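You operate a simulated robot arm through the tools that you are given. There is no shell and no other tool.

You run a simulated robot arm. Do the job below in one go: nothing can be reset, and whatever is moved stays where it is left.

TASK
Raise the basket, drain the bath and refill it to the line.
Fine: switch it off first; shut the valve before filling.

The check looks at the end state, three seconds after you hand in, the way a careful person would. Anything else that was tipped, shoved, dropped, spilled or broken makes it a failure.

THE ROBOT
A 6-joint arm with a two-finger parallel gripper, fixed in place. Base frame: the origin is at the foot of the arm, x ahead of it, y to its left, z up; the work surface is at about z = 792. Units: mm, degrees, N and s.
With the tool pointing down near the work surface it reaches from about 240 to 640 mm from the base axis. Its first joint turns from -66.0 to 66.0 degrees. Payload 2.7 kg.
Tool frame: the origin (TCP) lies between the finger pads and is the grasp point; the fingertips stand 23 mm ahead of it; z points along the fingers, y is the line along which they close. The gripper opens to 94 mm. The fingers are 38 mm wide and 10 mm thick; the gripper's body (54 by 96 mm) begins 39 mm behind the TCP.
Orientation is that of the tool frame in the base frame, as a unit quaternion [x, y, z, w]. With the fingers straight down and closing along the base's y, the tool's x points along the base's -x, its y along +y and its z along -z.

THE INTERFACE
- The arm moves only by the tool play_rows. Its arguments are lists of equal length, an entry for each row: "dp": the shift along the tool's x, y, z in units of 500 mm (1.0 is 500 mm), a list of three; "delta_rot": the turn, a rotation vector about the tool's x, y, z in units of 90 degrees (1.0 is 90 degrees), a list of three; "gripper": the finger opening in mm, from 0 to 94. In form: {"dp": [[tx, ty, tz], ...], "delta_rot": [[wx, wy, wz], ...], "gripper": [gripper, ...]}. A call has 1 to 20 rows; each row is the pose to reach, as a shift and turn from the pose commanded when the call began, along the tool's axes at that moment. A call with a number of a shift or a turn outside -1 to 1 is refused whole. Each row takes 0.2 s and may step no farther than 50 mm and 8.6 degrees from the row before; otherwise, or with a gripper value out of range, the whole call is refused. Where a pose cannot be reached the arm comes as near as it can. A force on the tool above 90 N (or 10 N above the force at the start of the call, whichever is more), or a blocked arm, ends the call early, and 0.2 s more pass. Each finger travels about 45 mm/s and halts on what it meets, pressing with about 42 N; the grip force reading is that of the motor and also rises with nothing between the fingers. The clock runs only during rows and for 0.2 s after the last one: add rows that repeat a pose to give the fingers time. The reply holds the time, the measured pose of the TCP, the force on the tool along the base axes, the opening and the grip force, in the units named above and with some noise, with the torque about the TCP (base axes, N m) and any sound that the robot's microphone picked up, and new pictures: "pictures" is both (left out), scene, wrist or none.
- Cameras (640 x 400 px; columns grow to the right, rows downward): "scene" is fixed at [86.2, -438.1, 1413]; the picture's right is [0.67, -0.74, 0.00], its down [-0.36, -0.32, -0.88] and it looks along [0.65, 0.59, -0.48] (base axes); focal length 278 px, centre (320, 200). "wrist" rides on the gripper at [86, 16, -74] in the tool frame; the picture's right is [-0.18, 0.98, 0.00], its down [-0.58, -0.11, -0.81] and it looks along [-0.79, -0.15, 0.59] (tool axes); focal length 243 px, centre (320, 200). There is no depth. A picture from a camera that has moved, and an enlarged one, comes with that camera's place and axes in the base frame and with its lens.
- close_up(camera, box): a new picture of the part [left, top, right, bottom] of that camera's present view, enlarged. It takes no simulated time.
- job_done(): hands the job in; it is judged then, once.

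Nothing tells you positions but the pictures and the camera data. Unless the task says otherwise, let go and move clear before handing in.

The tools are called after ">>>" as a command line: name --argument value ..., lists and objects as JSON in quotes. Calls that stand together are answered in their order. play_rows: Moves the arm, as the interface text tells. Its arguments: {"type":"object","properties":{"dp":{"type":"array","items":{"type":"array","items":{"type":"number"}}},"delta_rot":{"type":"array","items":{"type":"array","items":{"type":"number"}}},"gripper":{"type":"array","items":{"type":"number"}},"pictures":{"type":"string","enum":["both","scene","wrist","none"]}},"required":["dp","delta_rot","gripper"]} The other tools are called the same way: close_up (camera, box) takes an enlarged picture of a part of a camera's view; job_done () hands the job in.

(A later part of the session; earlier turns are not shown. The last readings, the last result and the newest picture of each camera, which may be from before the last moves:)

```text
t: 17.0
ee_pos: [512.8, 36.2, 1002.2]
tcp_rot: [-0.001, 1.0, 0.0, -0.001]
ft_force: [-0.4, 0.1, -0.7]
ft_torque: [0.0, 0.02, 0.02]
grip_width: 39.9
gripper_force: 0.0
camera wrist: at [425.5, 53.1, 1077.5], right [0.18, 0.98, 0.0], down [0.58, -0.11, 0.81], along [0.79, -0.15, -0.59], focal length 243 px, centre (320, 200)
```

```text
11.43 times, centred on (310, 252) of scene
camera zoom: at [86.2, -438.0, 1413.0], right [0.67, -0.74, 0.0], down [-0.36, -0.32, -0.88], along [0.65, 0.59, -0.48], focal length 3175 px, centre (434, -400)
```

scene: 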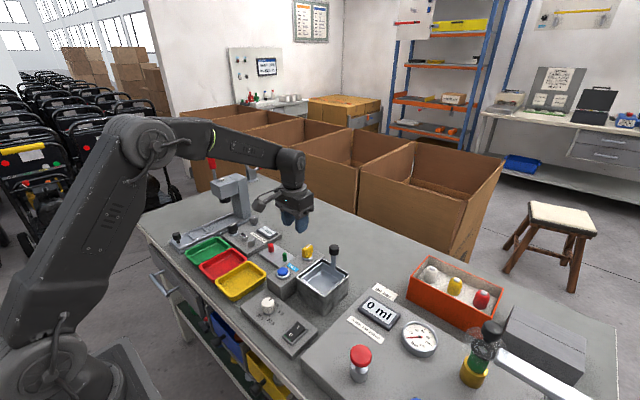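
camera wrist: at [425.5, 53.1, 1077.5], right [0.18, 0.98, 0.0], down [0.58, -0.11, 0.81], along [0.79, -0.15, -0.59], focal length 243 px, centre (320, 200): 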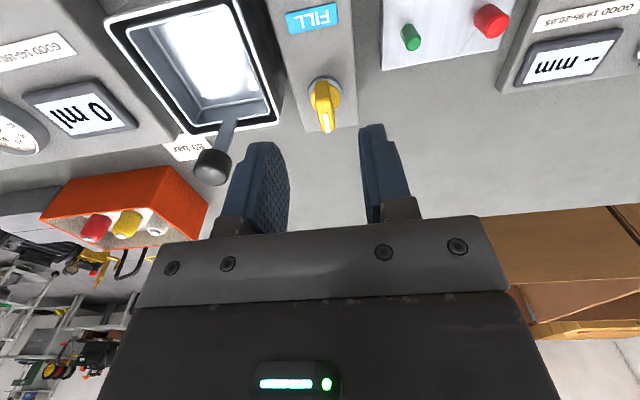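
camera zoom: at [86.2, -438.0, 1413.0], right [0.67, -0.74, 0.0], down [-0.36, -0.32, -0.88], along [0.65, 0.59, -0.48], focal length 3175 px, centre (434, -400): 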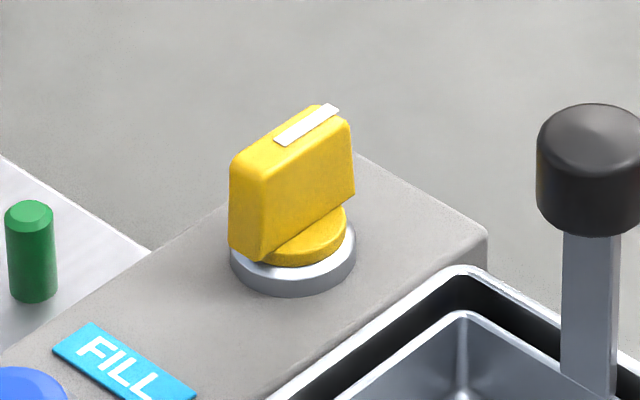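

The ring centre of the yellow valve comes out at about (552, 34); the handle is about 36 × 11 mm and 24 mm tall, topping out near z 890, and lies along x. I'll bring the open fingers down on both sides of it.

>>> play_rows --dp '[[-0.04, -0.002, 0.04], [-0.0794, -0.0044, 0.1], [-0.0794, -0.0044, 0.16], [-0.0794, -0.0044, 0.212], [-0.0794, -0.0044, 0.212]]' --delta_rot '[[0, 0, 0], [0, 0, 0], [0, 0, 0], [0, 0, 0], [0, 0, 0]]' --gripper '[40, 40, 40, 40, 40]' --pictures "both"

>>> close_up --camera "wrist" --box '[230, 60, 430, 240]'

>>> close_up --camera "scene" --box '[280, 215, 350, 275]'

```text
t: 18.2
ee_pos: [552.7, 33.1, 895.1]
tcp_rot: [0.001, 1.0, 0.0, -0.001]
ft_force: [0.0, 0.1, 0.9]
ft_torque: [-0.02, -0.03, -0.02]
grip_width: 40.2
gripper_force: 0.1
camera wrist: at [464.7, 49.3, 970.4], right [0.18, 0.98, 0.0], down [0.58, -0.11, 0.81], along [0.79, -0.15, -0.59], focal length 243 px, centre (320, 200)
```

scene: 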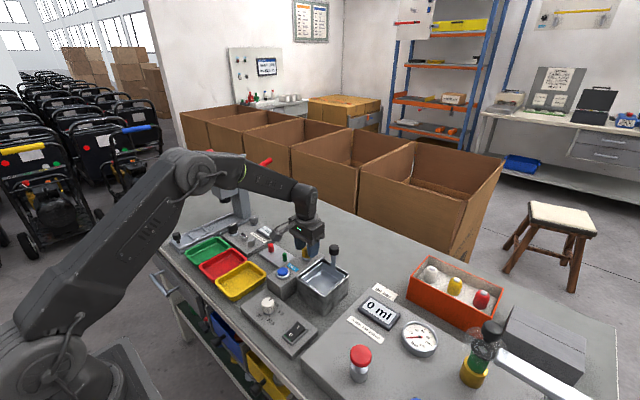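
wrist: 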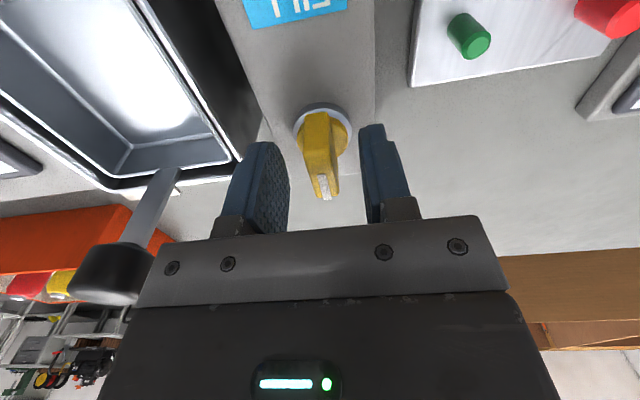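

```text
2.22 times, centred on (330, 150) of wrist
camera zoom: at [464.7, 49.3, 970.4], right [0.18, 0.98, 0.0], down [0.58, -0.11, 0.81], along [0.79, -0.15, -0.59], focal length 539 px, centre (298, 311)
```

zoom: 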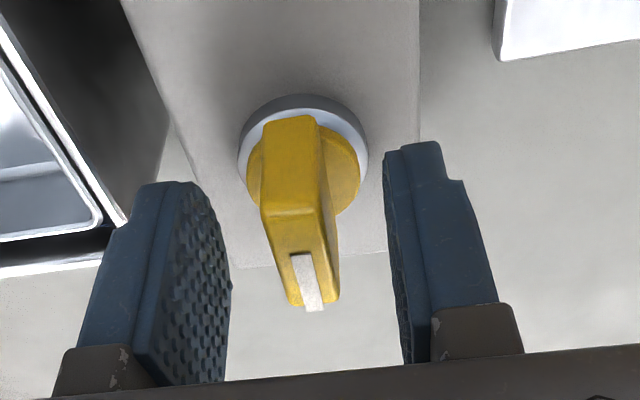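

```text
6.67 times, centred on (315, 245) of scene
camera zoom: at [86.2, -438.1, 1413.0], right [0.67, -0.74, 0.0], down [-0.36, -0.32, -0.88], along [0.65, 0.59, -0.48], focal length 1852 px, centre (353, -100)
```

zoom: 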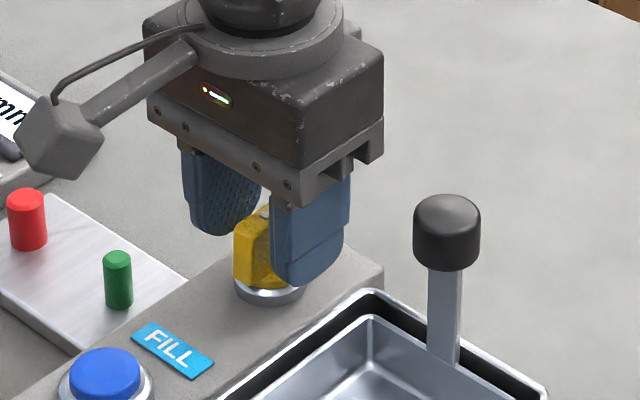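

The handle is centred between the fingers. I'll lower a few millimetres and close on it.

>>> play_rows --dp '[[0, 0, 0.006], [0, 0, 0.006], [0, 0, 0.006], [0, 0, 0.006], [0, 0, 0.006]]' --delta_rot '[[0, 0, 0], [0, 0, 0], [0, 0, 0], [0, 0, 0], [0, 0, 0]]' --gripper '[32, 18, 6, 4, 4]' --pictures "both"

>>> close_up --camera "wrist" --box '[230, 60, 430, 240]'

```text
t: 19.4
ee_pos: [552.1, 34.7, 890.9]
tcp_rot: [0.0, 1.0, 0.0, -0.002]
ft_force: [0.1, 8.1, -0.1]
ft_torque: [0.09, -0.37, 0.0]
grip_width: 12.9
gripper_force: 44.8
camera wrist: at [464.2, 50.0, 967.7], right [0.18, 0.98, 0.0], down [0.58, -0.11, 0.81], along [0.79, -0.15, -0.59], focal length 243 px, centre (320, 200)
```

scene: 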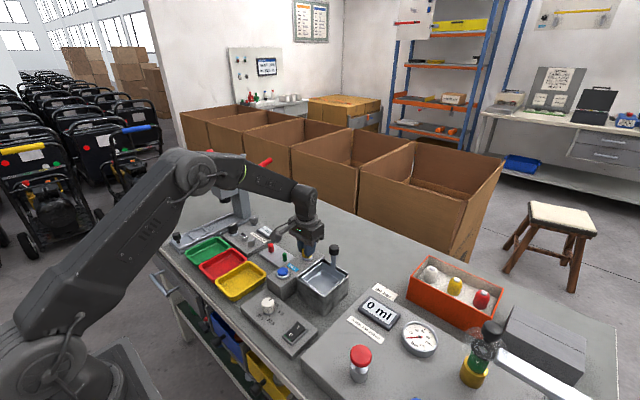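
wrist: 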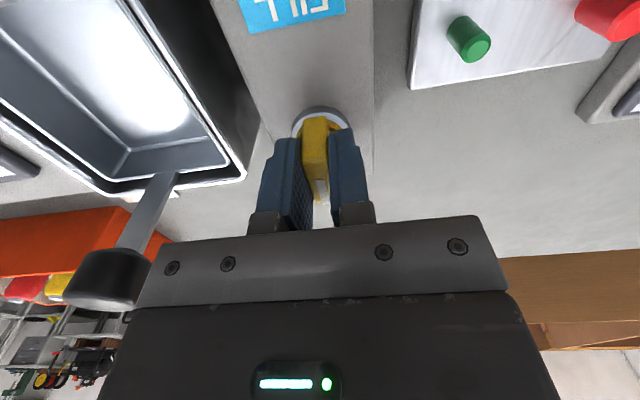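

```text
2.22 times, centred on (330, 150) of wrist
camera zoom: at [464.2, 50.0, 967.7], right [0.18, 0.98, 0.0], down [0.58, -0.11, 0.81], along [0.79, -0.15, -0.59], focal length 539 px, centre (298, 311)
```

zoom: 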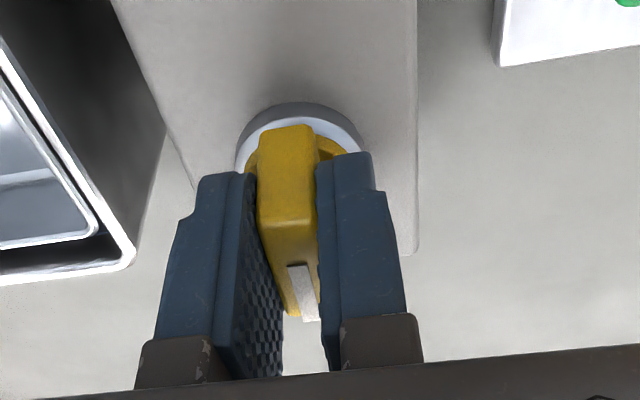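

The handle is held. I'll turn it gently clockwise (camera swinging away from the basket knob) and watch the torque to see if that is the free direction.

>>> play_rows --dp '[[0, 0, 0], [0, 0, 0], [0, 0, 0], [0, 0, 0]]' --delta_rot '[[0, 0, 0.05], [0, 0, 0.1], [0, 0, 0.15], [0, 0, 0.2]]' --gripper '[4, 4, 4, 4]' --pictures "both"

>>> close_up --camera "wrist" --box '[230, 60, 430, 240]'

```text
t: 20.4
ee_pos: [552.1, 34.5, 892.5]
tcp_rot: [0.155, 0.988, 0.0, 0.0]
ft_force: [0.9, 24.3, -3.3]
ft_torque: [0.13, -0.85, 0.08]
grip_width: 12.8
gripper_force: 44.8
camera wrist: at [473.5, 76.8, 967.8], right [0.48, 0.88, 0.0], down [0.52, -0.28, 0.81], along [0.71, -0.38, -0.59], focal length 243 px, centre (320, 200)
```

scene: 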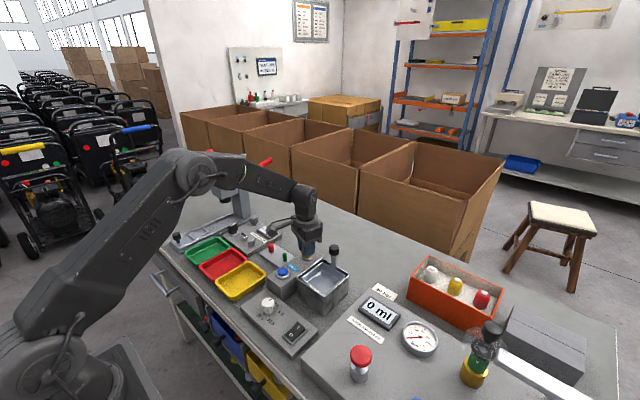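
wrist: 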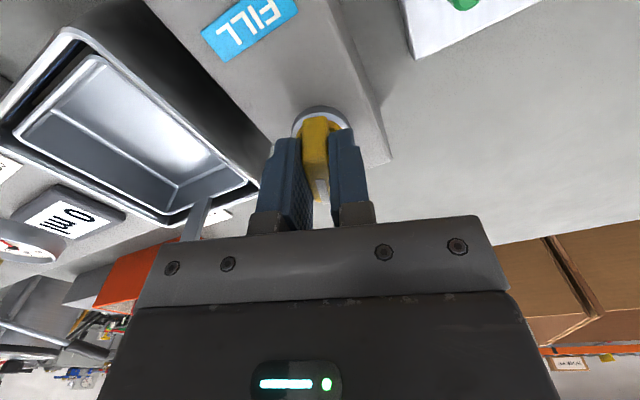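

```text
2.22 times, centred on (330, 150) of wrist
camera zoom: at [473.5, 76.8, 967.8], right [0.48, 0.88, 0.0], down [0.52, -0.28, 0.81], along [0.71, -0.38, -0.59], focal length 539 px, centre (298, 311)
```

zoom: 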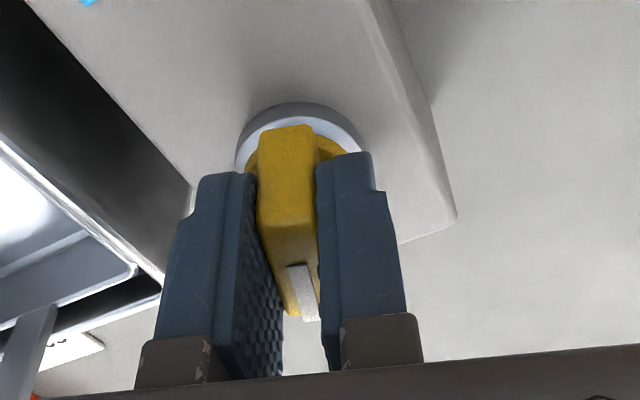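

The handle turns freely with the gripper and little torque. A small sideways force shows that the valve axis is a few millimetres off my grip point, so I'll compensate and keep turning.

>>> play_rows --dp '[[0.0002, 0.0024, 0], [0, 0.004, 0], [-0.0003, 0.005, 0], [-0.0007, 0.006, 0], [-0.0012, 0.0071, 0]]' --delta_rot '[[0, 0, 0.08], [0, 0, 0.16], [0, 0, 0.24], [0, 0, 0.32], [0, 0, 0.4]]' --gripper '[4, 4, 4, 4, 4]' --pictures "both"

>>> close_up --camera "wrist" --box '[230, 60, 430, 240]'

```text
t: 21.6
ee_pos: [553.6, 36.5, 892.6]
tcp_rot: [0.456, 0.89, -0.002, -0.002]
ft_force: [-6.0, 15.7, -2.5]
ft_torque: [0.54, -0.47, 0.01]
grip_width: 12.6
gripper_force: 45.6
camera wrist: at [514.7, 116.0, 967.8], right [0.9, 0.43, 0.0], down [0.26, -0.53, 0.81], along [0.34, -0.73, -0.59], focal length 243 px, centre (320, 200)
```

scene: 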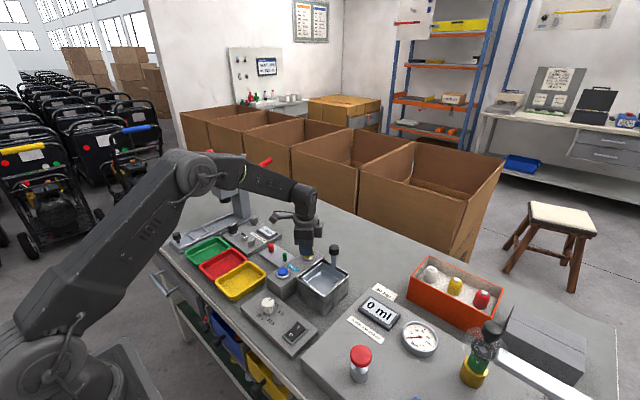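
wrist: 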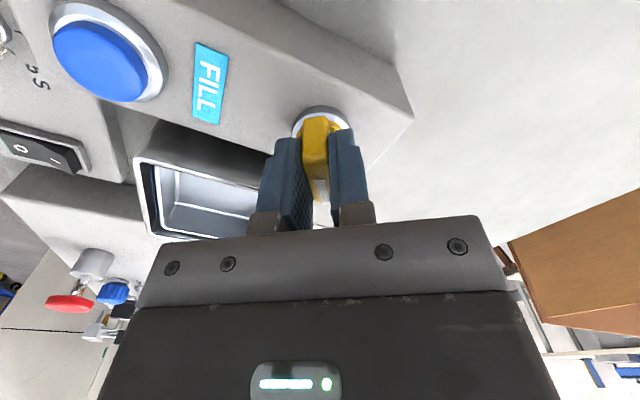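

```text
2.22 times, centred on (330, 150) of wrist
camera zoom: at [514.7, 116.0, 967.8], right [0.9, 0.43, 0.0], down [0.26, -0.53, 0.81], along [0.34, -0.73, -0.59], focal length 539 px, centre (298, 311)
```

zoom: 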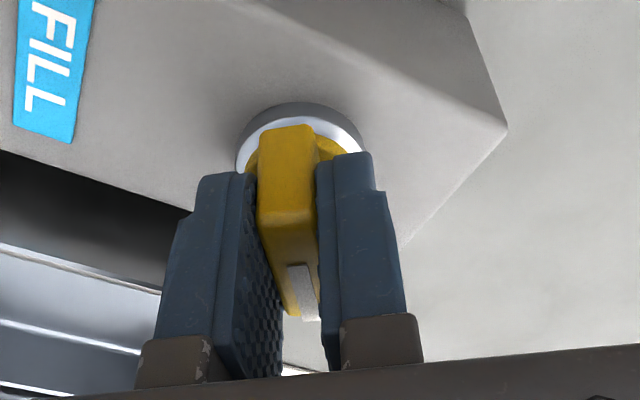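

It keeps turning freely at 54°. I'll carry on to 90°.

>>> play_rows --dp '[[0.0005, 0.0024, 0], [0.0008, 0.0035, 0], [0.001, 0.0045, 0], [0.0012, 0.0052, 0], [0.0014, 0.006, 0], [0.0014, 0.006, 0]]' --delta_rot '[[0, 0, 0.08], [0, 0, 0.16], [0, 0, 0.24], [0, 0, 0.32], [0, 0, 0.4], [0, 0, 0.4]]' --gripper '[4, 4, 4, 4, 4, 4]' --pictures "both"

>>> close_up --camera "wrist" --box '[100, 60, 430, 260]'

>>> close_up --camera "scene" --box '[280, 215, 370, 310]'

```text
t: 23.0
ee_pos: [555.3, 36.9, 892.0]
tcp_rot: [0.708, 0.707, -0.002, -0.001]
ft_force: [-15.2, -4.0, -1.4]
ft_torque: [1.15, -0.4, 0.06]
grip_width: 12.9
gripper_force: 45.5
camera wrist: at [570.3, 123.5, 967.4], right [0.98, -0.19, 0.0], down [-0.11, -0.58, 0.81], along [-0.15, -0.79, -0.59], focal length 243 px, centre (320, 200)
```

scene: 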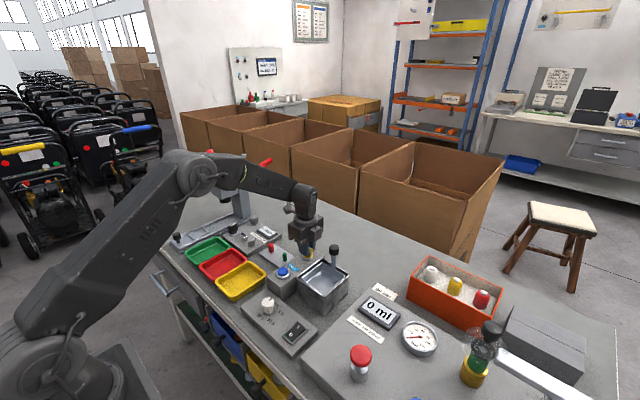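
wrist: 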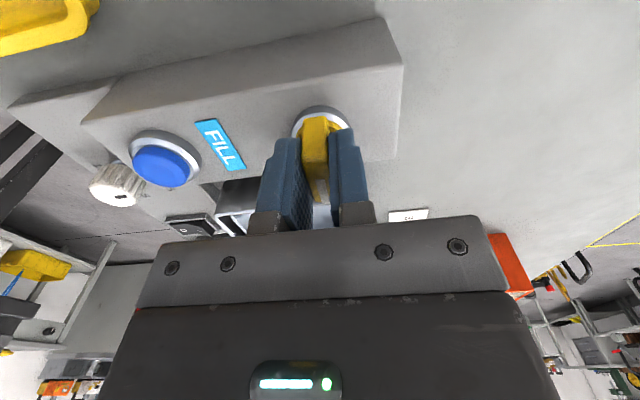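

```text
1.94 times, centred on (265, 160) of wrist
camera zoom: at [570.3, 123.5, 967.4], right [0.98, -0.19, 0.0], down [-0.11, -0.58, 0.81], along [-0.15, -0.79, -0.59], focal length 470 px, centre (427, 278)
```

zoom: 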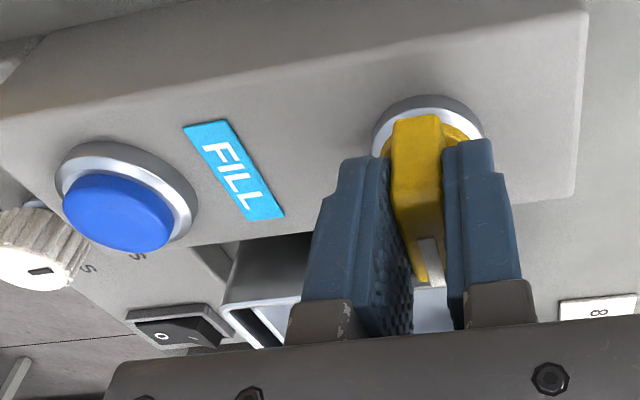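

```text
4.21 times, centred on (325, 262) of scene
camera zoom: at [85.8, -438.2, 1412.9], right [0.67, -0.74, 0.0], down [-0.36, -0.32, -0.88], along [0.65, 0.59, -0.48], focal length 1170 px, centre (299, -63)
```

zoom: 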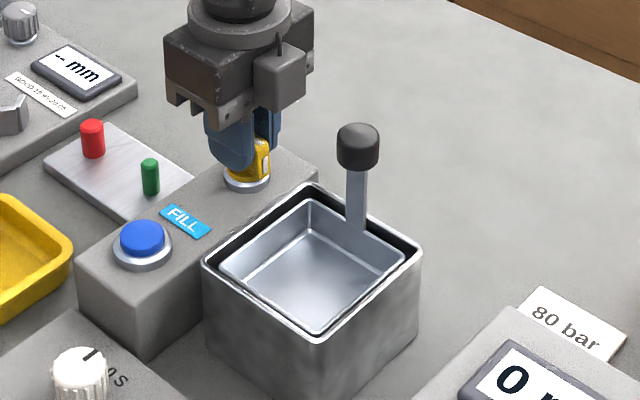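

The handle is at 90°. I'll let go, rise straight up with the fingers wide, and look down the gap between basket and tank to see whether it is draining.

>>> play_rows --dp '[[0, 0, 0], [0, 0, 0], [0, 0, 0], [0, 0, -0.08], [0, 0, -0.16], [0, 0, -0.2], [0, 0, -0.2]]' --delta_rot '[[0, 0, 0], [0, 0, 0], [0, 0, 0], [0, 0, 0], [0, 0, 0], [0, 0, 0], [0, 0, 0]]' --gripper '[20, 32, 40, 40, 60, 80, 94]' --pictures "both"

>>> close_up --camera "wrist" --box '[220, 60, 440, 230]'

>>> close_up --camera "scene" --box '[280, 225, 360, 310]'

```text
t: 24.6
ee_pos: [555.5, 37.7, 992.5]
tcp_rot: [0.708, 0.707, -0.001, -0.001]
ft_force: [0.3, -0.8, 0.8]
ft_torque: [-0.03, 0.02, -0.01]
grip_width: 93.9
gripper_force: 0.0
camera wrist: at [569.2, 123.7, 1067.7], right [0.98, -0.18, 0.0], down [-0.11, -0.58, 0.81], along [-0.15, -0.79, -0.59], focal length 243 px, centre (320, 200)
```

scene: 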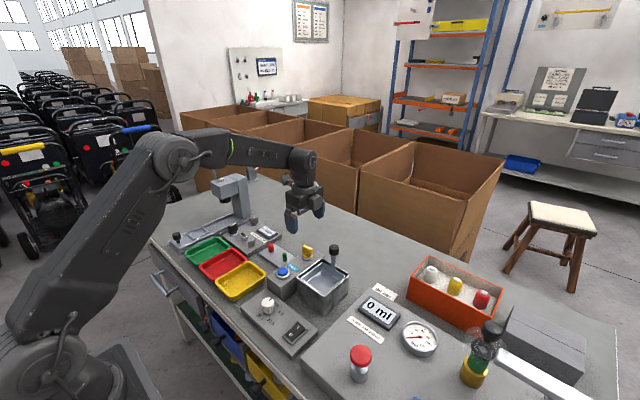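
wrist: 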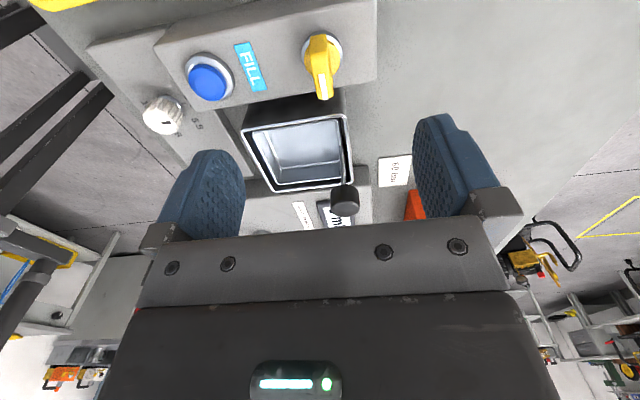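

```text
2.35 times, centred on (330, 145) of wrist
camera zoom: at [569.2, 123.7, 1067.7], right [0.98, -0.18, 0.0], down [-0.11, -0.58, 0.81], along [-0.15, -0.79, -0.59], focal length 571 px, centre (296, 329)
```

zoom: 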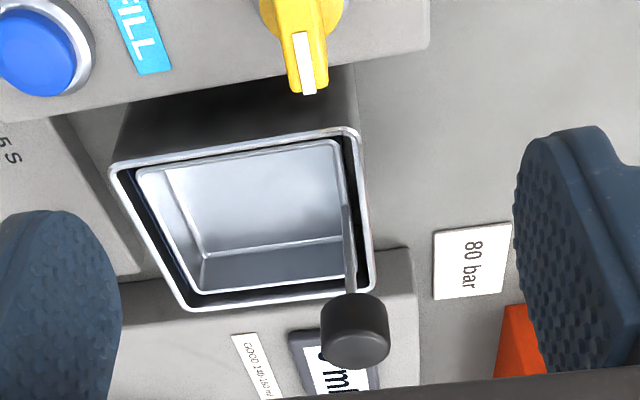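

```text
4.71 times, centred on (320, 268) of scene
camera zoom: at [86.2, -438.1, 1413.0], right [0.67, -0.74, 0.0], down [-0.36, -0.32, -0.88], along [0.65, 0.59, -0.48], focal length 1307 px, centre (320, -118)
```

zoom: 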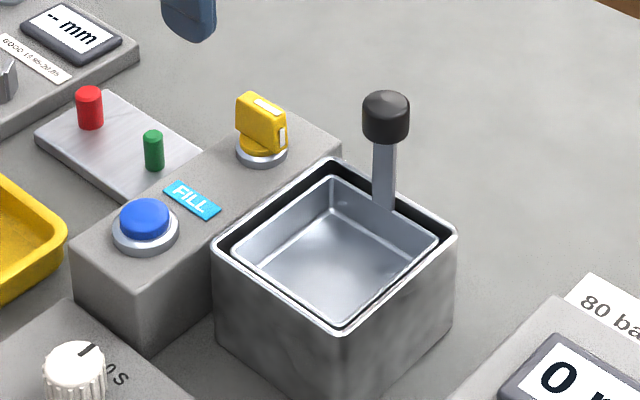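

>>> close_up --camera "wrist" --box '[235, 105, 365, 195]'

>>> close_up --camera "wrist" --box '[330, 110, 370, 190]'

>>> close_up --camera "scene" --box '[318, 248, 358, 288]'

```text
4.44 times, centred on (300, 150) of wrist
camera zoom: at [569.2, 123.7, 1067.7], right [0.98, -0.18, 0.0], down [-0.11, -0.58, 0.81], along [-0.15, -0.79, -0.59], focal length 1078 px, centre (409, 422)
```

zoom: 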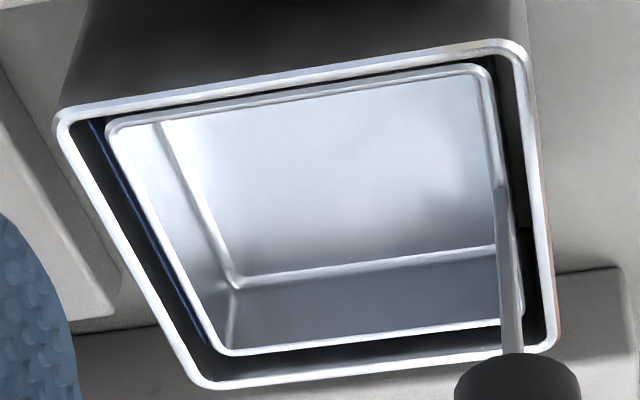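

```text
5.00 times, centred on (350, 150) of wrist
camera zoom: at [569.2, 123.7, 1067.7], right [0.98, -0.18, 0.0], down [-0.11, -0.58, 0.81], along [-0.15, -0.79, -0.59], focal length 1213 px, centre (170, 450)
```

zoom: 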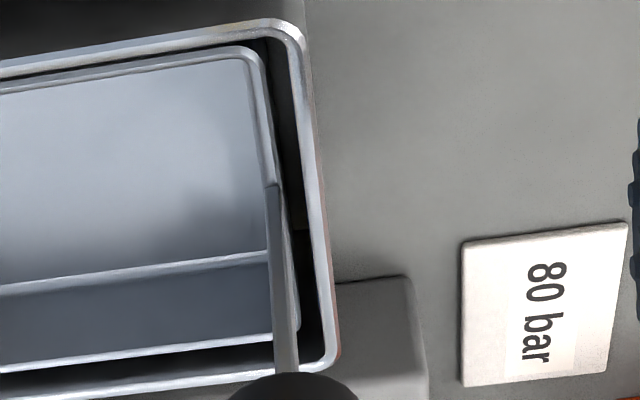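

```text
10.00 times, centred on (338, 268) of scene
camera zoom: at [86.2, -438.1, 1413.0], right [0.67, -0.74, 0.0], down [-0.36, -0.32, -0.88], along [0.65, 0.59, -0.48], focal length 2778 px, centre (140, -480)
```

zoom: 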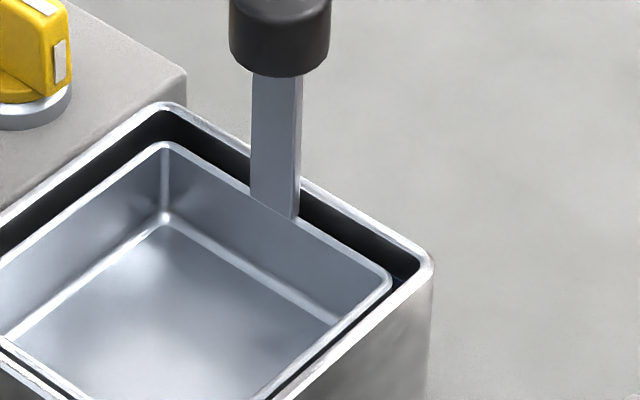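

The handle now points toward the bath and blue lines are visible on both end walls inside the tank. I'll move the camera above the bath, tilted to look straight down the gaps, to read the liquid level.

>>> play_rows --dp '[[0, 0, -0.055], [-0.0623, -0.0246, -0.055], [-0.1246, -0.0492, -0.055], [-0.1868, -0.0738, -0.055], [-0.2491, -0.0984, -0.055], [-0.3114, -0.123, -0.055], [-0.3114, -0.123, -0.055]]' --delta_rot '[[0, 0, 0], [0, 0.05, 0], [0, 0.1, 0], [0, 0.15, 0], [0, 0.19, 0], [0, 0.2222, 0], [0, 0.2222, 0]]' --gripper '[94, 94, 94, 94, 94, 94, 94]' --pictures "both"

>>> close_up --camera "wrist" --box '[240, 0, 400, 110]'

```text
t: 26.2
ee_pos: [494.2, -115.8, 1019.3]
tcp_rot: [0.696, 0.697, 0.123, -0.123]
ft_force: [0.1, -0.2, 0.2]
ft_torque: [0.01, -0.01, 0.04]
grip_width: 94.3
gripper_force: 0.1
camera wrist: at [509.2, -60.9, 1119.8], right [0.98, -0.17, -0.06], down [-0.11, -0.82, 0.56], along [-0.15, -0.54, -0.83], focal length 243 px, centre (320, 200)
```

scene: 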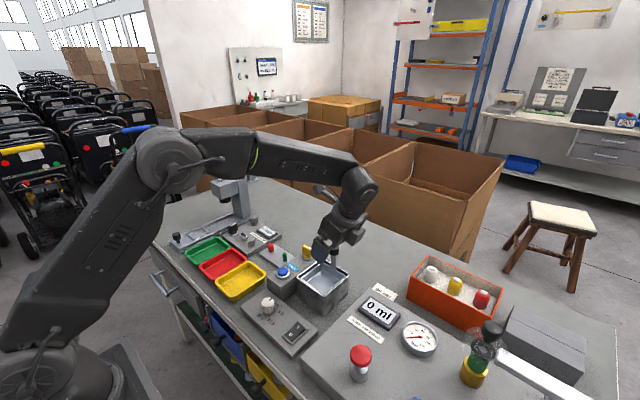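
wrist: 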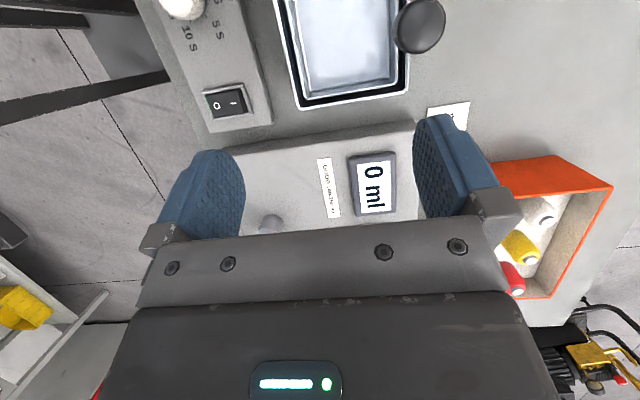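

```text
3.64 times, centred on (320, 55) of wrist
camera zoom: at [509.2, -60.9, 1119.8], right [0.98, -0.17, -0.06], down [-0.11, -0.82, 0.56], along [-0.15, -0.54, -0.83], focal length 882 px, centre (320, 727)
```

zoom: 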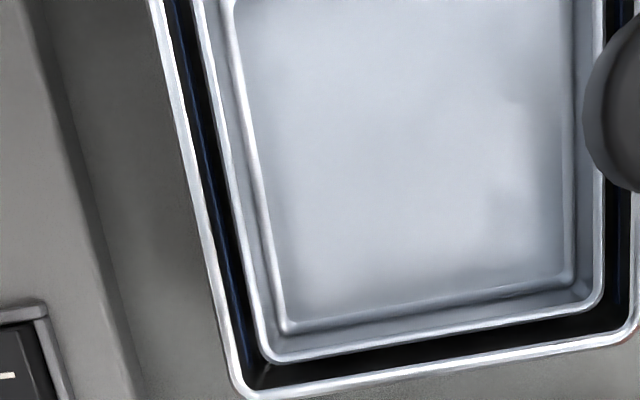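

>>> close_up --camera "wrist" --box '[272, 0, 322, 55]'

>>> close_up --camera "wrist" --box '[285, 55, 335, 110]'

>>> close_up --camera "wrist" --box '[370, 55, 420, 110]'

```text
7.27 times, centred on (297, 28) of wrist
camera zoom: at [509.2, -60.9, 1119.8], right [0.98, -0.17, -0.06], down [-0.11, -0.82, 0.56], along [-0.15, -0.54, -0.83], focal length 1764 px, centre (487, 1454)
```

zoom: 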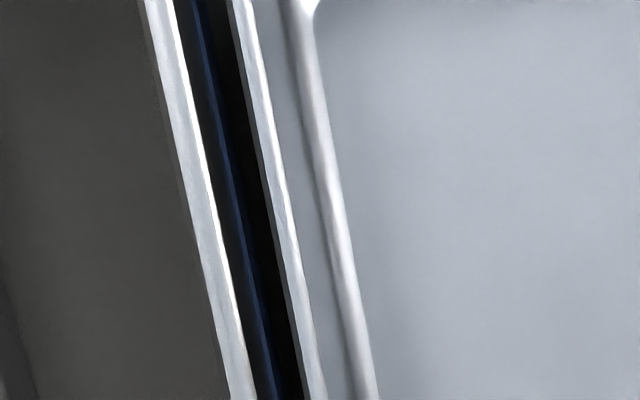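

```text
7.27 times, centred on (310, 82) of wrist
camera zoom: at [509.2, -60.9, 1119.8], right [0.98, -0.17, -0.06], down [-0.11, -0.82, 0.56], along [-0.15, -0.54, -0.83], focal length 1764 px, centre (393, 1054)
```

zoom: 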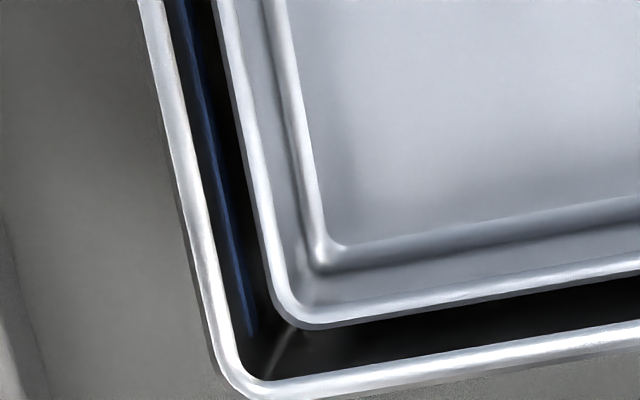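

```text
7.27 times, centred on (395, 82) of wrist
camera zoom: at [509.2, -60.9, 1119.8], right [0.98, -0.17, -0.06], down [-0.11, -0.82, 0.56], along [-0.15, -0.54, -0.83], focal length 1764 px, centre (-226, 1054)
```

zoom: 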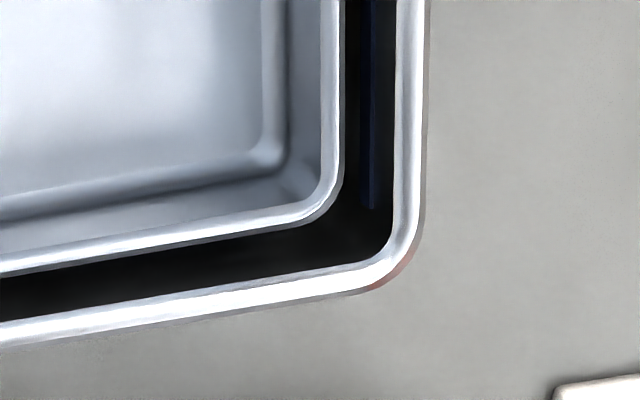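

The gaps are dark, though the blue line is visible on both end walls. I'll bring the camera lower and straight above the near gap to see deeper while draining goes on.

>>> play_rows --dp '[[-0.0182, -0.0293, 0.05], [-0.0365, -0.0587, 0.1], [-0.0547, -0.088, 0.1504], [-0.0547, -0.088, 0.1504]]' --delta_rot '[[0, 0, 0], [0, 0, 0], [0, 0, 0], [0, 0, 0]]' --gripper '[94, 94, 94, 94]' --pictures "both"

>>> close_up --camera "wrist" --box '[310, 0, 410, 60]'

>>> close_up --camera "wrist" --box '[330, 60, 400, 110]'

```text
t: 27.2
ee_pos: [451.4, -118.0, 940.3]
tcp_rot: [0.696, 0.697, 0.121, -0.123]
ft_force: [-1.7, -0.2, 0.5]
ft_torque: [-0.02, 0.02, 0.05]
grip_width: 93.9
gripper_force: 0.2
camera wrist: at [465.3, -62.0, 1040.8], right [0.98, -0.17, -0.06], down [-0.11, -0.82, 0.56], along [-0.15, -0.54, -0.83], focal length 243 px, centre (320, 200)
```

scene: 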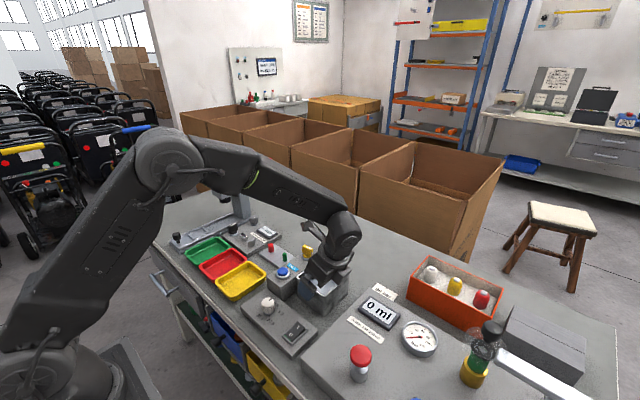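
wrist: 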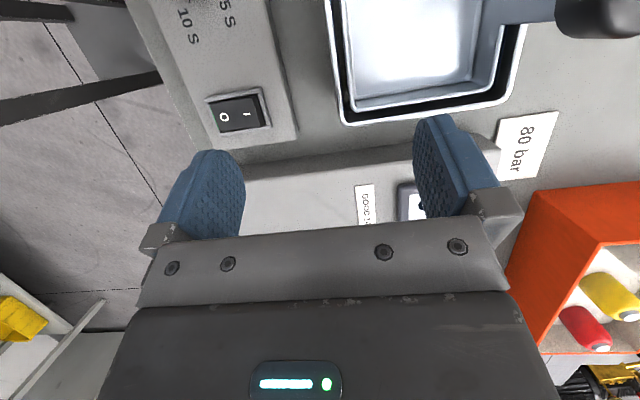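

```text
6.40 times, centred on (360, 30) of wrist
camera zoom: at [465.3, -62.0, 1040.8], right [0.98, -0.17, -0.06], down [-0.11, -0.82, 0.56], along [-0.15, -0.54, -0.83], focal length 1553 px, centre (64, 1288)
```

zoom: 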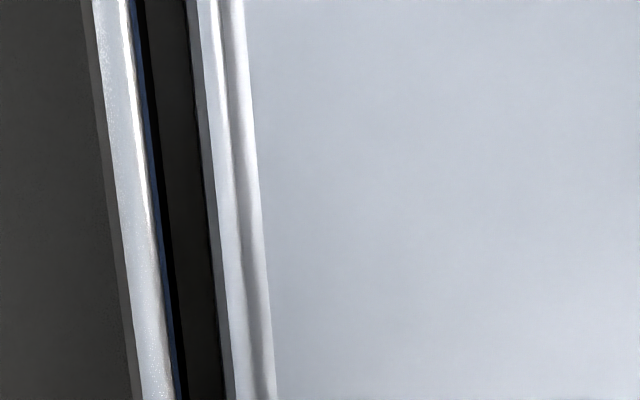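

```text
8.00 times, centred on (365, 85) of wrist
camera zoom: at [465.3, -62.0, 1040.8], right [0.98, -0.17, -0.06], down [-0.11, -0.82, 0.56], along [-0.15, -0.54, -0.83], focal length 1941 px, centre (-40, 1120)
```

zoom: 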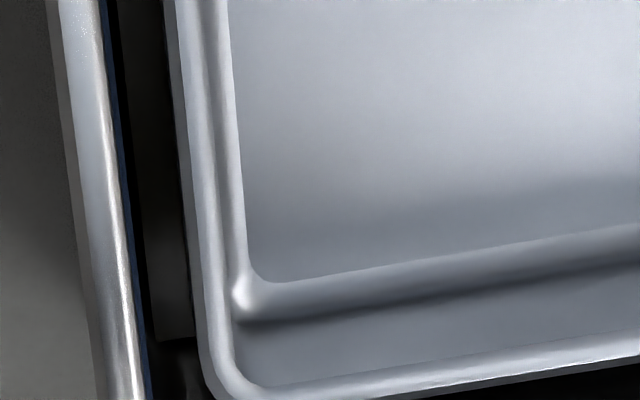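

I can now see a grey surface down in the gap. I'll wait in place and look again to see whether it drops.

>>> play_rows --dp '[[0, 0, 0], [0, 0, 0], [0, 0, 0], [0, 0, 0], [0, 0, 0], [0, 0, 0], [0, 0, 0], [0, 0, 0], [0, 0, 0], [0, 0, 0], [0, 0, 0], [0, 0, 0], [0, 0, 0], [0, 0, 0], [0, 0, 0], [0, 0, 0], [0, 0, 0], [0, 0, 0], [0, 0, 0], [0, 0, 0]]' --delta_rot '[[0, 0, 0], [0, 0, 0], [0, 0, 0], [0, 0, 0], [0, 0, 0], [0, 0, 0], [0, 0, 0], [0, 0, 0], [0, 0, 0], [0, 0, 0], [0, 0, 0], [0, 0, 0], [0, 0, 0], [0, 0, 0], [0, 0, 0], [0, 0, 0], [0, 0, 0], [0, 0, 0], [0, 0, 0], [0, 0, 0]]' --gripper '[94, 94, 94, 94, 94, 94, 94, 94, 94, 94, 94, 94, 94, 94, 94, 94, 94, 94, 94, 94]' --pictures "none"

>>> close_up --camera "wrist" --box '[330, 60, 400, 110]'

>>> close_up --camera "wrist" --box '[310, 0, 410, 60]'

```text
t: 31.4
ee_pos: [450.1, -118.5, 940.6]
tcp_rot: [0.696, 0.697, 0.122, -0.124]
ft_force: [-0.5, 0.5, 0.3]
ft_torque: [0.03, 0.0, 0.02]
grip_width: 94.1
gripper_force: 0.1
```

```text
8.00 times, centred on (365, 85) of wrist
camera zoom: at [465.4, -61.8, 1041.1], right [0.98, -0.17, -0.06], down [-0.11, -0.82, 0.56], along [-0.15, -0.54, -0.83], focal length 1941 px, centre (-40, 1120)
```

zoom: 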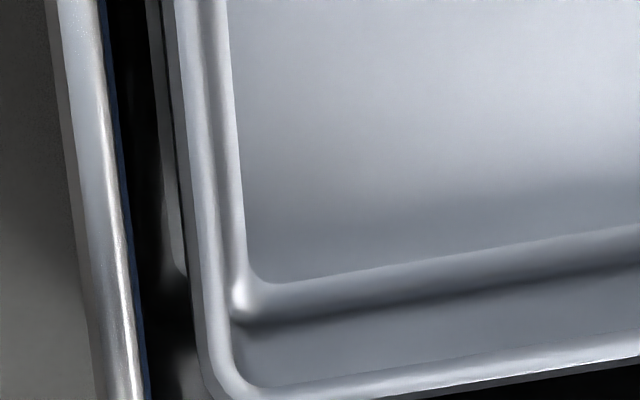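

```text
6.40 times, centred on (360, 30) of wrist
camera zoom: at [465.4, -61.8, 1041.1], right [0.98, -0.17, -0.06], down [-0.11, -0.82, 0.56], along [-0.15, -0.54, -0.83], focal length 1553 px, centre (64, 1288)
```

zoom: 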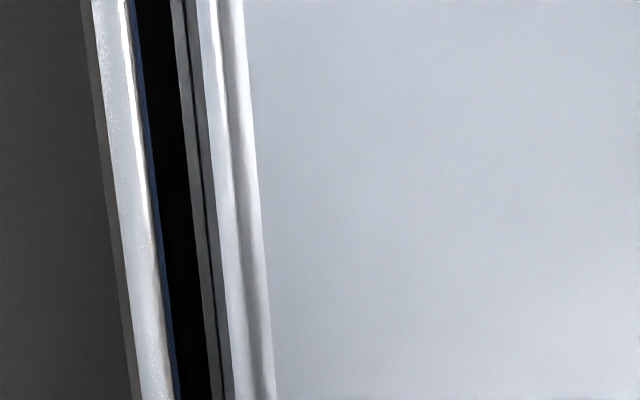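

The level clearly dropped: the grey surface is gone and the metal floor with its rounded corner now shows. I'll wait a little more to be sure it is fully empty.

>>> play_rows --dp '[[0, 0, 0], [0, 0, 0], [0, 0, 0], [0, 0, 0], [0, 0, 0], [0, 0, 0], [0, 0, 0], [0, 0, 0], [0, 0, 0], [0, 0, 0], [0, 0, 0], [0, 0, 0], [0, 0, 0], [0, 0, 0], [0, 0, 0], [0, 0, 0], [0, 0, 0], [0, 0, 0], [0, 0, 0], [0, 0, 0]]' --delta_rot '[[0, 0, 0], [0, 0, 0], [0, 0, 0], [0, 0, 0], [0, 0, 0], [0, 0, 0], [0, 0, 0], [0, 0, 0], [0, 0, 0], [0, 0, 0], [0, 0, 0], [0, 0, 0], [0, 0, 0], [0, 0, 0], [0, 0, 0], [0, 0, 0], [0, 0, 0], [0, 0, 0], [0, 0, 0], [0, 0, 0]]' --gripper '[94, 94, 94, 94, 94, 94, 94, 94, 94, 94, 94, 94, 94, 94, 94, 94, 94, 94, 94, 94]' --pictures "none"

>>> close_up --camera "wrist" --box '[330, 60, 400, 110]'

>>> close_up --camera "wrist" --box '[320, 0, 360, 40]'

```text
t: 35.6
ee_pos: [451.1, -117.8, 940.2]
tcp_rot: [0.696, 0.697, 0.122, -0.124]
ft_force: [-0.4, 0.3, -0.6]
ft_torque: [0.0, -0.03, 0.02]
grip_width: 94.0
gripper_force: 0.0
```

```text
8.00 times, centred on (365, 85) of wrist
camera zoom: at [465.4, -61.8, 1041.1], right [0.98, -0.17, -0.06], down [-0.11, -0.82, 0.56], along [-0.15, -0.54, -0.83], focal length 1941 px, centre (-40, 1120)
```

zoom: 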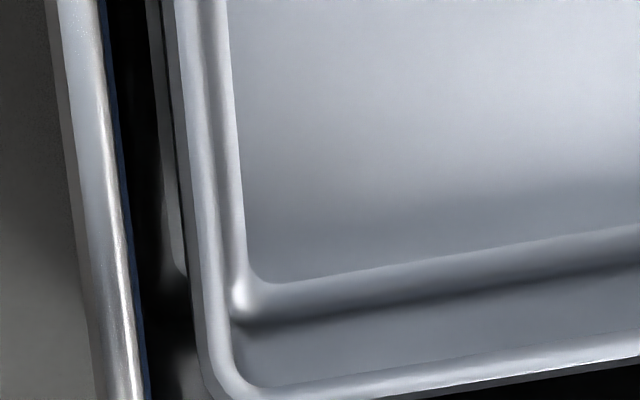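

```text
10.00 times, centred on (340, 20) of wrist
camera zoom: at [465.4, -61.8, 1041.1], right [0.98, -0.17, -0.06], down [-0.11, -0.82, 0.56], along [-0.15, -0.54, -0.83], focal length 2426 px, centre (120, 2000)
```

zoom: 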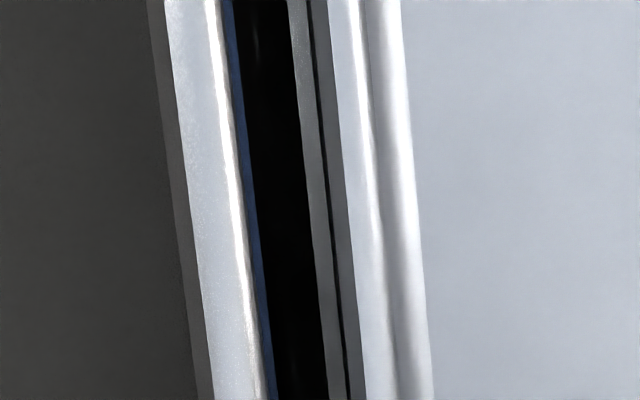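

Nothing changed between the last two looks, so the bath is empty. Now I'll go back to the valve with the same yaw, to turn it back by 90° and shut it.

>>> play_rows --dp '[[0.0274, 0, -0.0752], [0.0547, 0, -0.1504], [0.1097, 0.0412, -0.1219], [0.1647, 0.0824, -0.0934], [0.2196, 0.1236, -0.0648], [0.2746, 0.1648, -0.0363], [0.3296, 0.206, -0.0078], [0.3296, 0.206, -0.0078]]' --delta_rot '[[0, 0, 0], [0, 0, 0], [0, -0.05, 0], [0, -0.1, 0], [0, -0.15, 0], [0, -0.19, 0], [0, -0.2222, 0], [0, -0.2222, 0]]' --gripper '[94, 94, 80, 60, 50, 40, 40, 40]' --pictures "both"

>>> close_up --camera "wrist" --box '[230, 0, 410, 130]'

```text
t: 37.4
ee_pos: [553.9, 36.0, 999.2]
tcp_rot: [0.707, 0.707, -0.001, 0.0]
ft_force: [0.4, -0.8, -0.8]
ft_torque: [0.02, -0.04, -0.01]
grip_width: 39.9
gripper_force: 0.1
camera wrist: at [568.6, 122.5, 1074.1], right [0.98, -0.18, 0.0], down [-0.11, -0.58, 0.81], along [-0.15, -0.79, -0.59], focal length 243 px, centre (320, 200)
```

scene: 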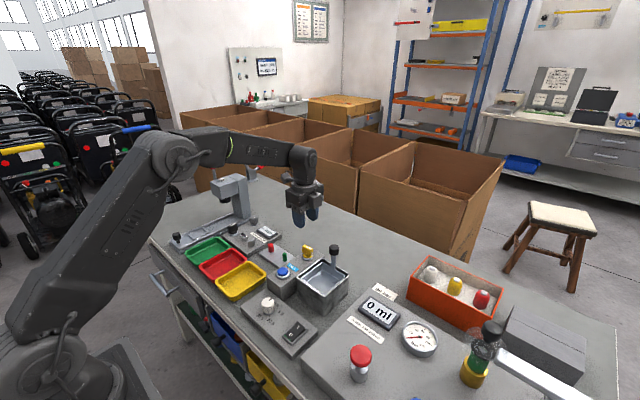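
wrist: 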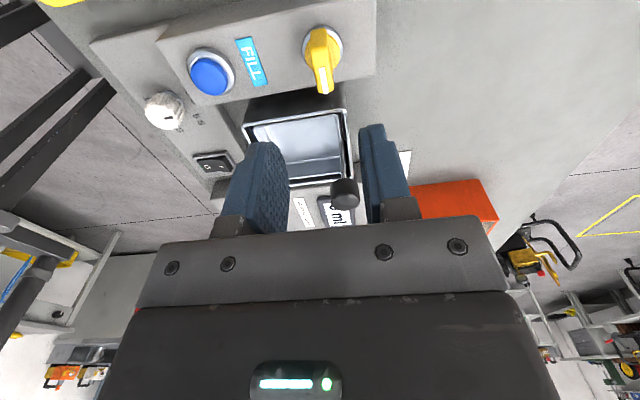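

```text
3.08 times, centred on (320, 65) of wrist
camera zoom: at [568.6, 122.5, 1074.1], right [0.98, -0.18, 0.0], down [-0.11, -0.58, 0.81], along [-0.15, -0.79, -0.59], focal length 746 px, centre (320, 615)
```

zoom: 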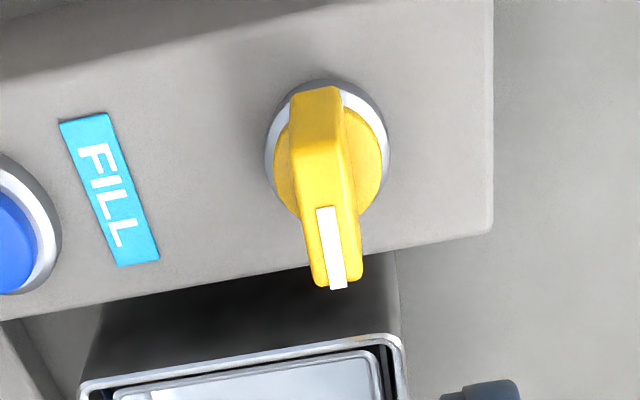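

The valve handle is right under the fingers, pointing at the bath. Going down to grip it.

>>> play_rows --dp '[[0.001, 0, 0.08], [0.001, 0, 0.16], [0.001, 0, 0.214], [0.001, 0, 0.214], [0.001, 0, 0.214], [0.001, 0, 0.214], [0.001, 0, 0.214], [0.001, 0, 0.214]]' --delta_rot '[[0, 0, 0], [0, 0, 0], [0, 0, 0], [0, 0, 0], [0, 0, 0], [0, 0, 0], [0, 0, 0], [0, 0, 0]]' --gripper '[40, 40, 40, 32, 18, 6, 4, 4]' --pictures "both"

>>> close_up --camera "wrist" --box '[230, 60, 430, 240]'

```text
t: 39.2
ee_pos: [553.3, 37.2, 890.4]
tcp_rot: [0.707, 0.707, 0.001, 0.002]
ft_force: [23.1, -0.7, -10.0]
ft_torque: [-0.05, -0.01, 0.08]
grip_width: 14.4
gripper_force: 11.5
camera wrist: at [568.8, 122.9, 967.0], right [0.98, -0.18, 0.0], down [-0.11, -0.58, 0.81], along [-0.15, -0.79, -0.59], focal length 243 px, centre (320, 200)
```

scene: 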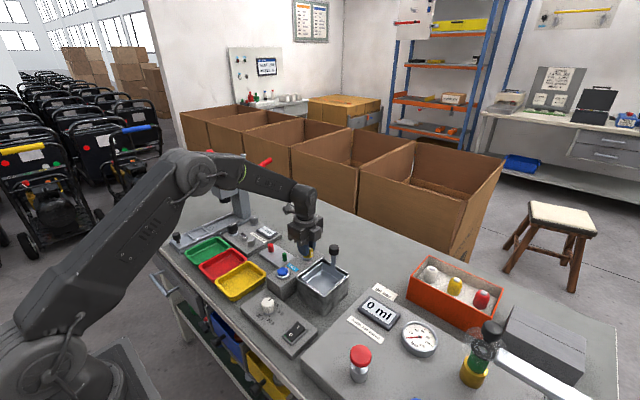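
wrist: 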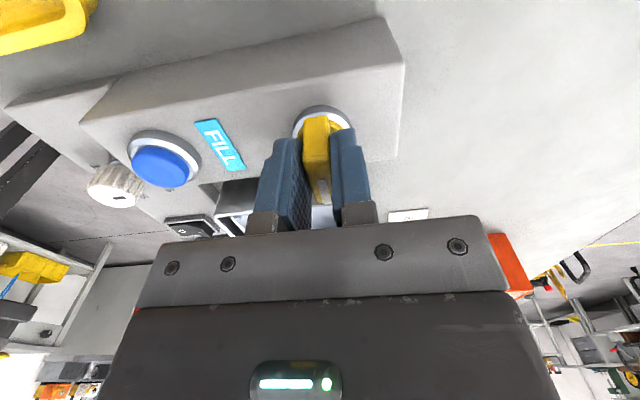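

```text
2.22 times, centred on (330, 150) of wrist
camera zoom: at [568.8, 122.9, 967.0], right [0.98, -0.18, 0.0], down [-0.11, -0.58, 0.81], along [-0.15, -0.79, -0.59], focal length 539 px, centre (298, 311)
```

zoom: 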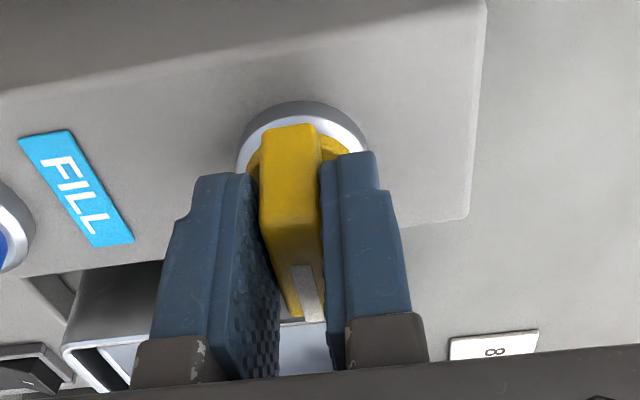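

The fingers are still finishing the close, with a small sideways push. I'll nudge 1.5 mm in +x and complete the grip.

>>> play_rows --dp '[[0, 0.003, -0.002], [0, 0.003, -0.002], [0, 0.003, -0.002]]' --delta_rot '[[0, 0, 0], [0, 0, 0], [0, 0, 0]]' --gripper '[4, 4, 4]' --pictures "none"

```text
t: 40.0
ee_pos: [555.3, 37.2, 891.4]
tcp_rot: [0.707, 0.707, 0.0, 0.0]
ft_force: [14.3, -1.0, -10.4]
ft_torque: [0.19, -0.47, 0.02]
grip_width: 13.0
gripper_force: 44.8
```

Gripped at 13 mm. Turning it back counter-clockwise, first half.

>>> play_rows --dp '[[0, 0.001, 0], [-0.0005, 0.002, 0], [-0.001, 0.002, 0], [-0.001, 0.002, 0], [-0.001, 0.002, 0], [-0.001, 0.002, 0]]' --delta_rot '[[0, 0, -0.0833], [0, 0, -0.1667], [0, 0, -0.25], [0, 0, -0.3333], [0, 0, -0.4167], [0, 0, -0.5]]' --gripper '[4, 4, 4, 4, 4, 4]' --pictures "wrist"

```text
t: 41.4
ee_pos: [552.6, 36.4, 891.7]
tcp_rot: [0.382, 0.924, -0.002, -0.005]
ft_force: [-26.5, -7.3, -7.7]
ft_torque: [-0.08, -0.84, -0.03]
grip_width: 12.9
gripper_force: 45.2
camera wrist: at [502.9, 108.3, 968.5], right [0.82, 0.57, -0.01], down [0.34, -0.49, 0.8], along [0.45, -0.67, -0.6], focal length 243 px, centre (320, 200)
```

wrist: 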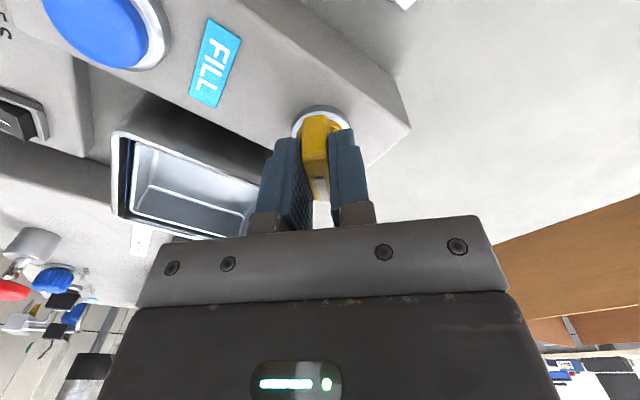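

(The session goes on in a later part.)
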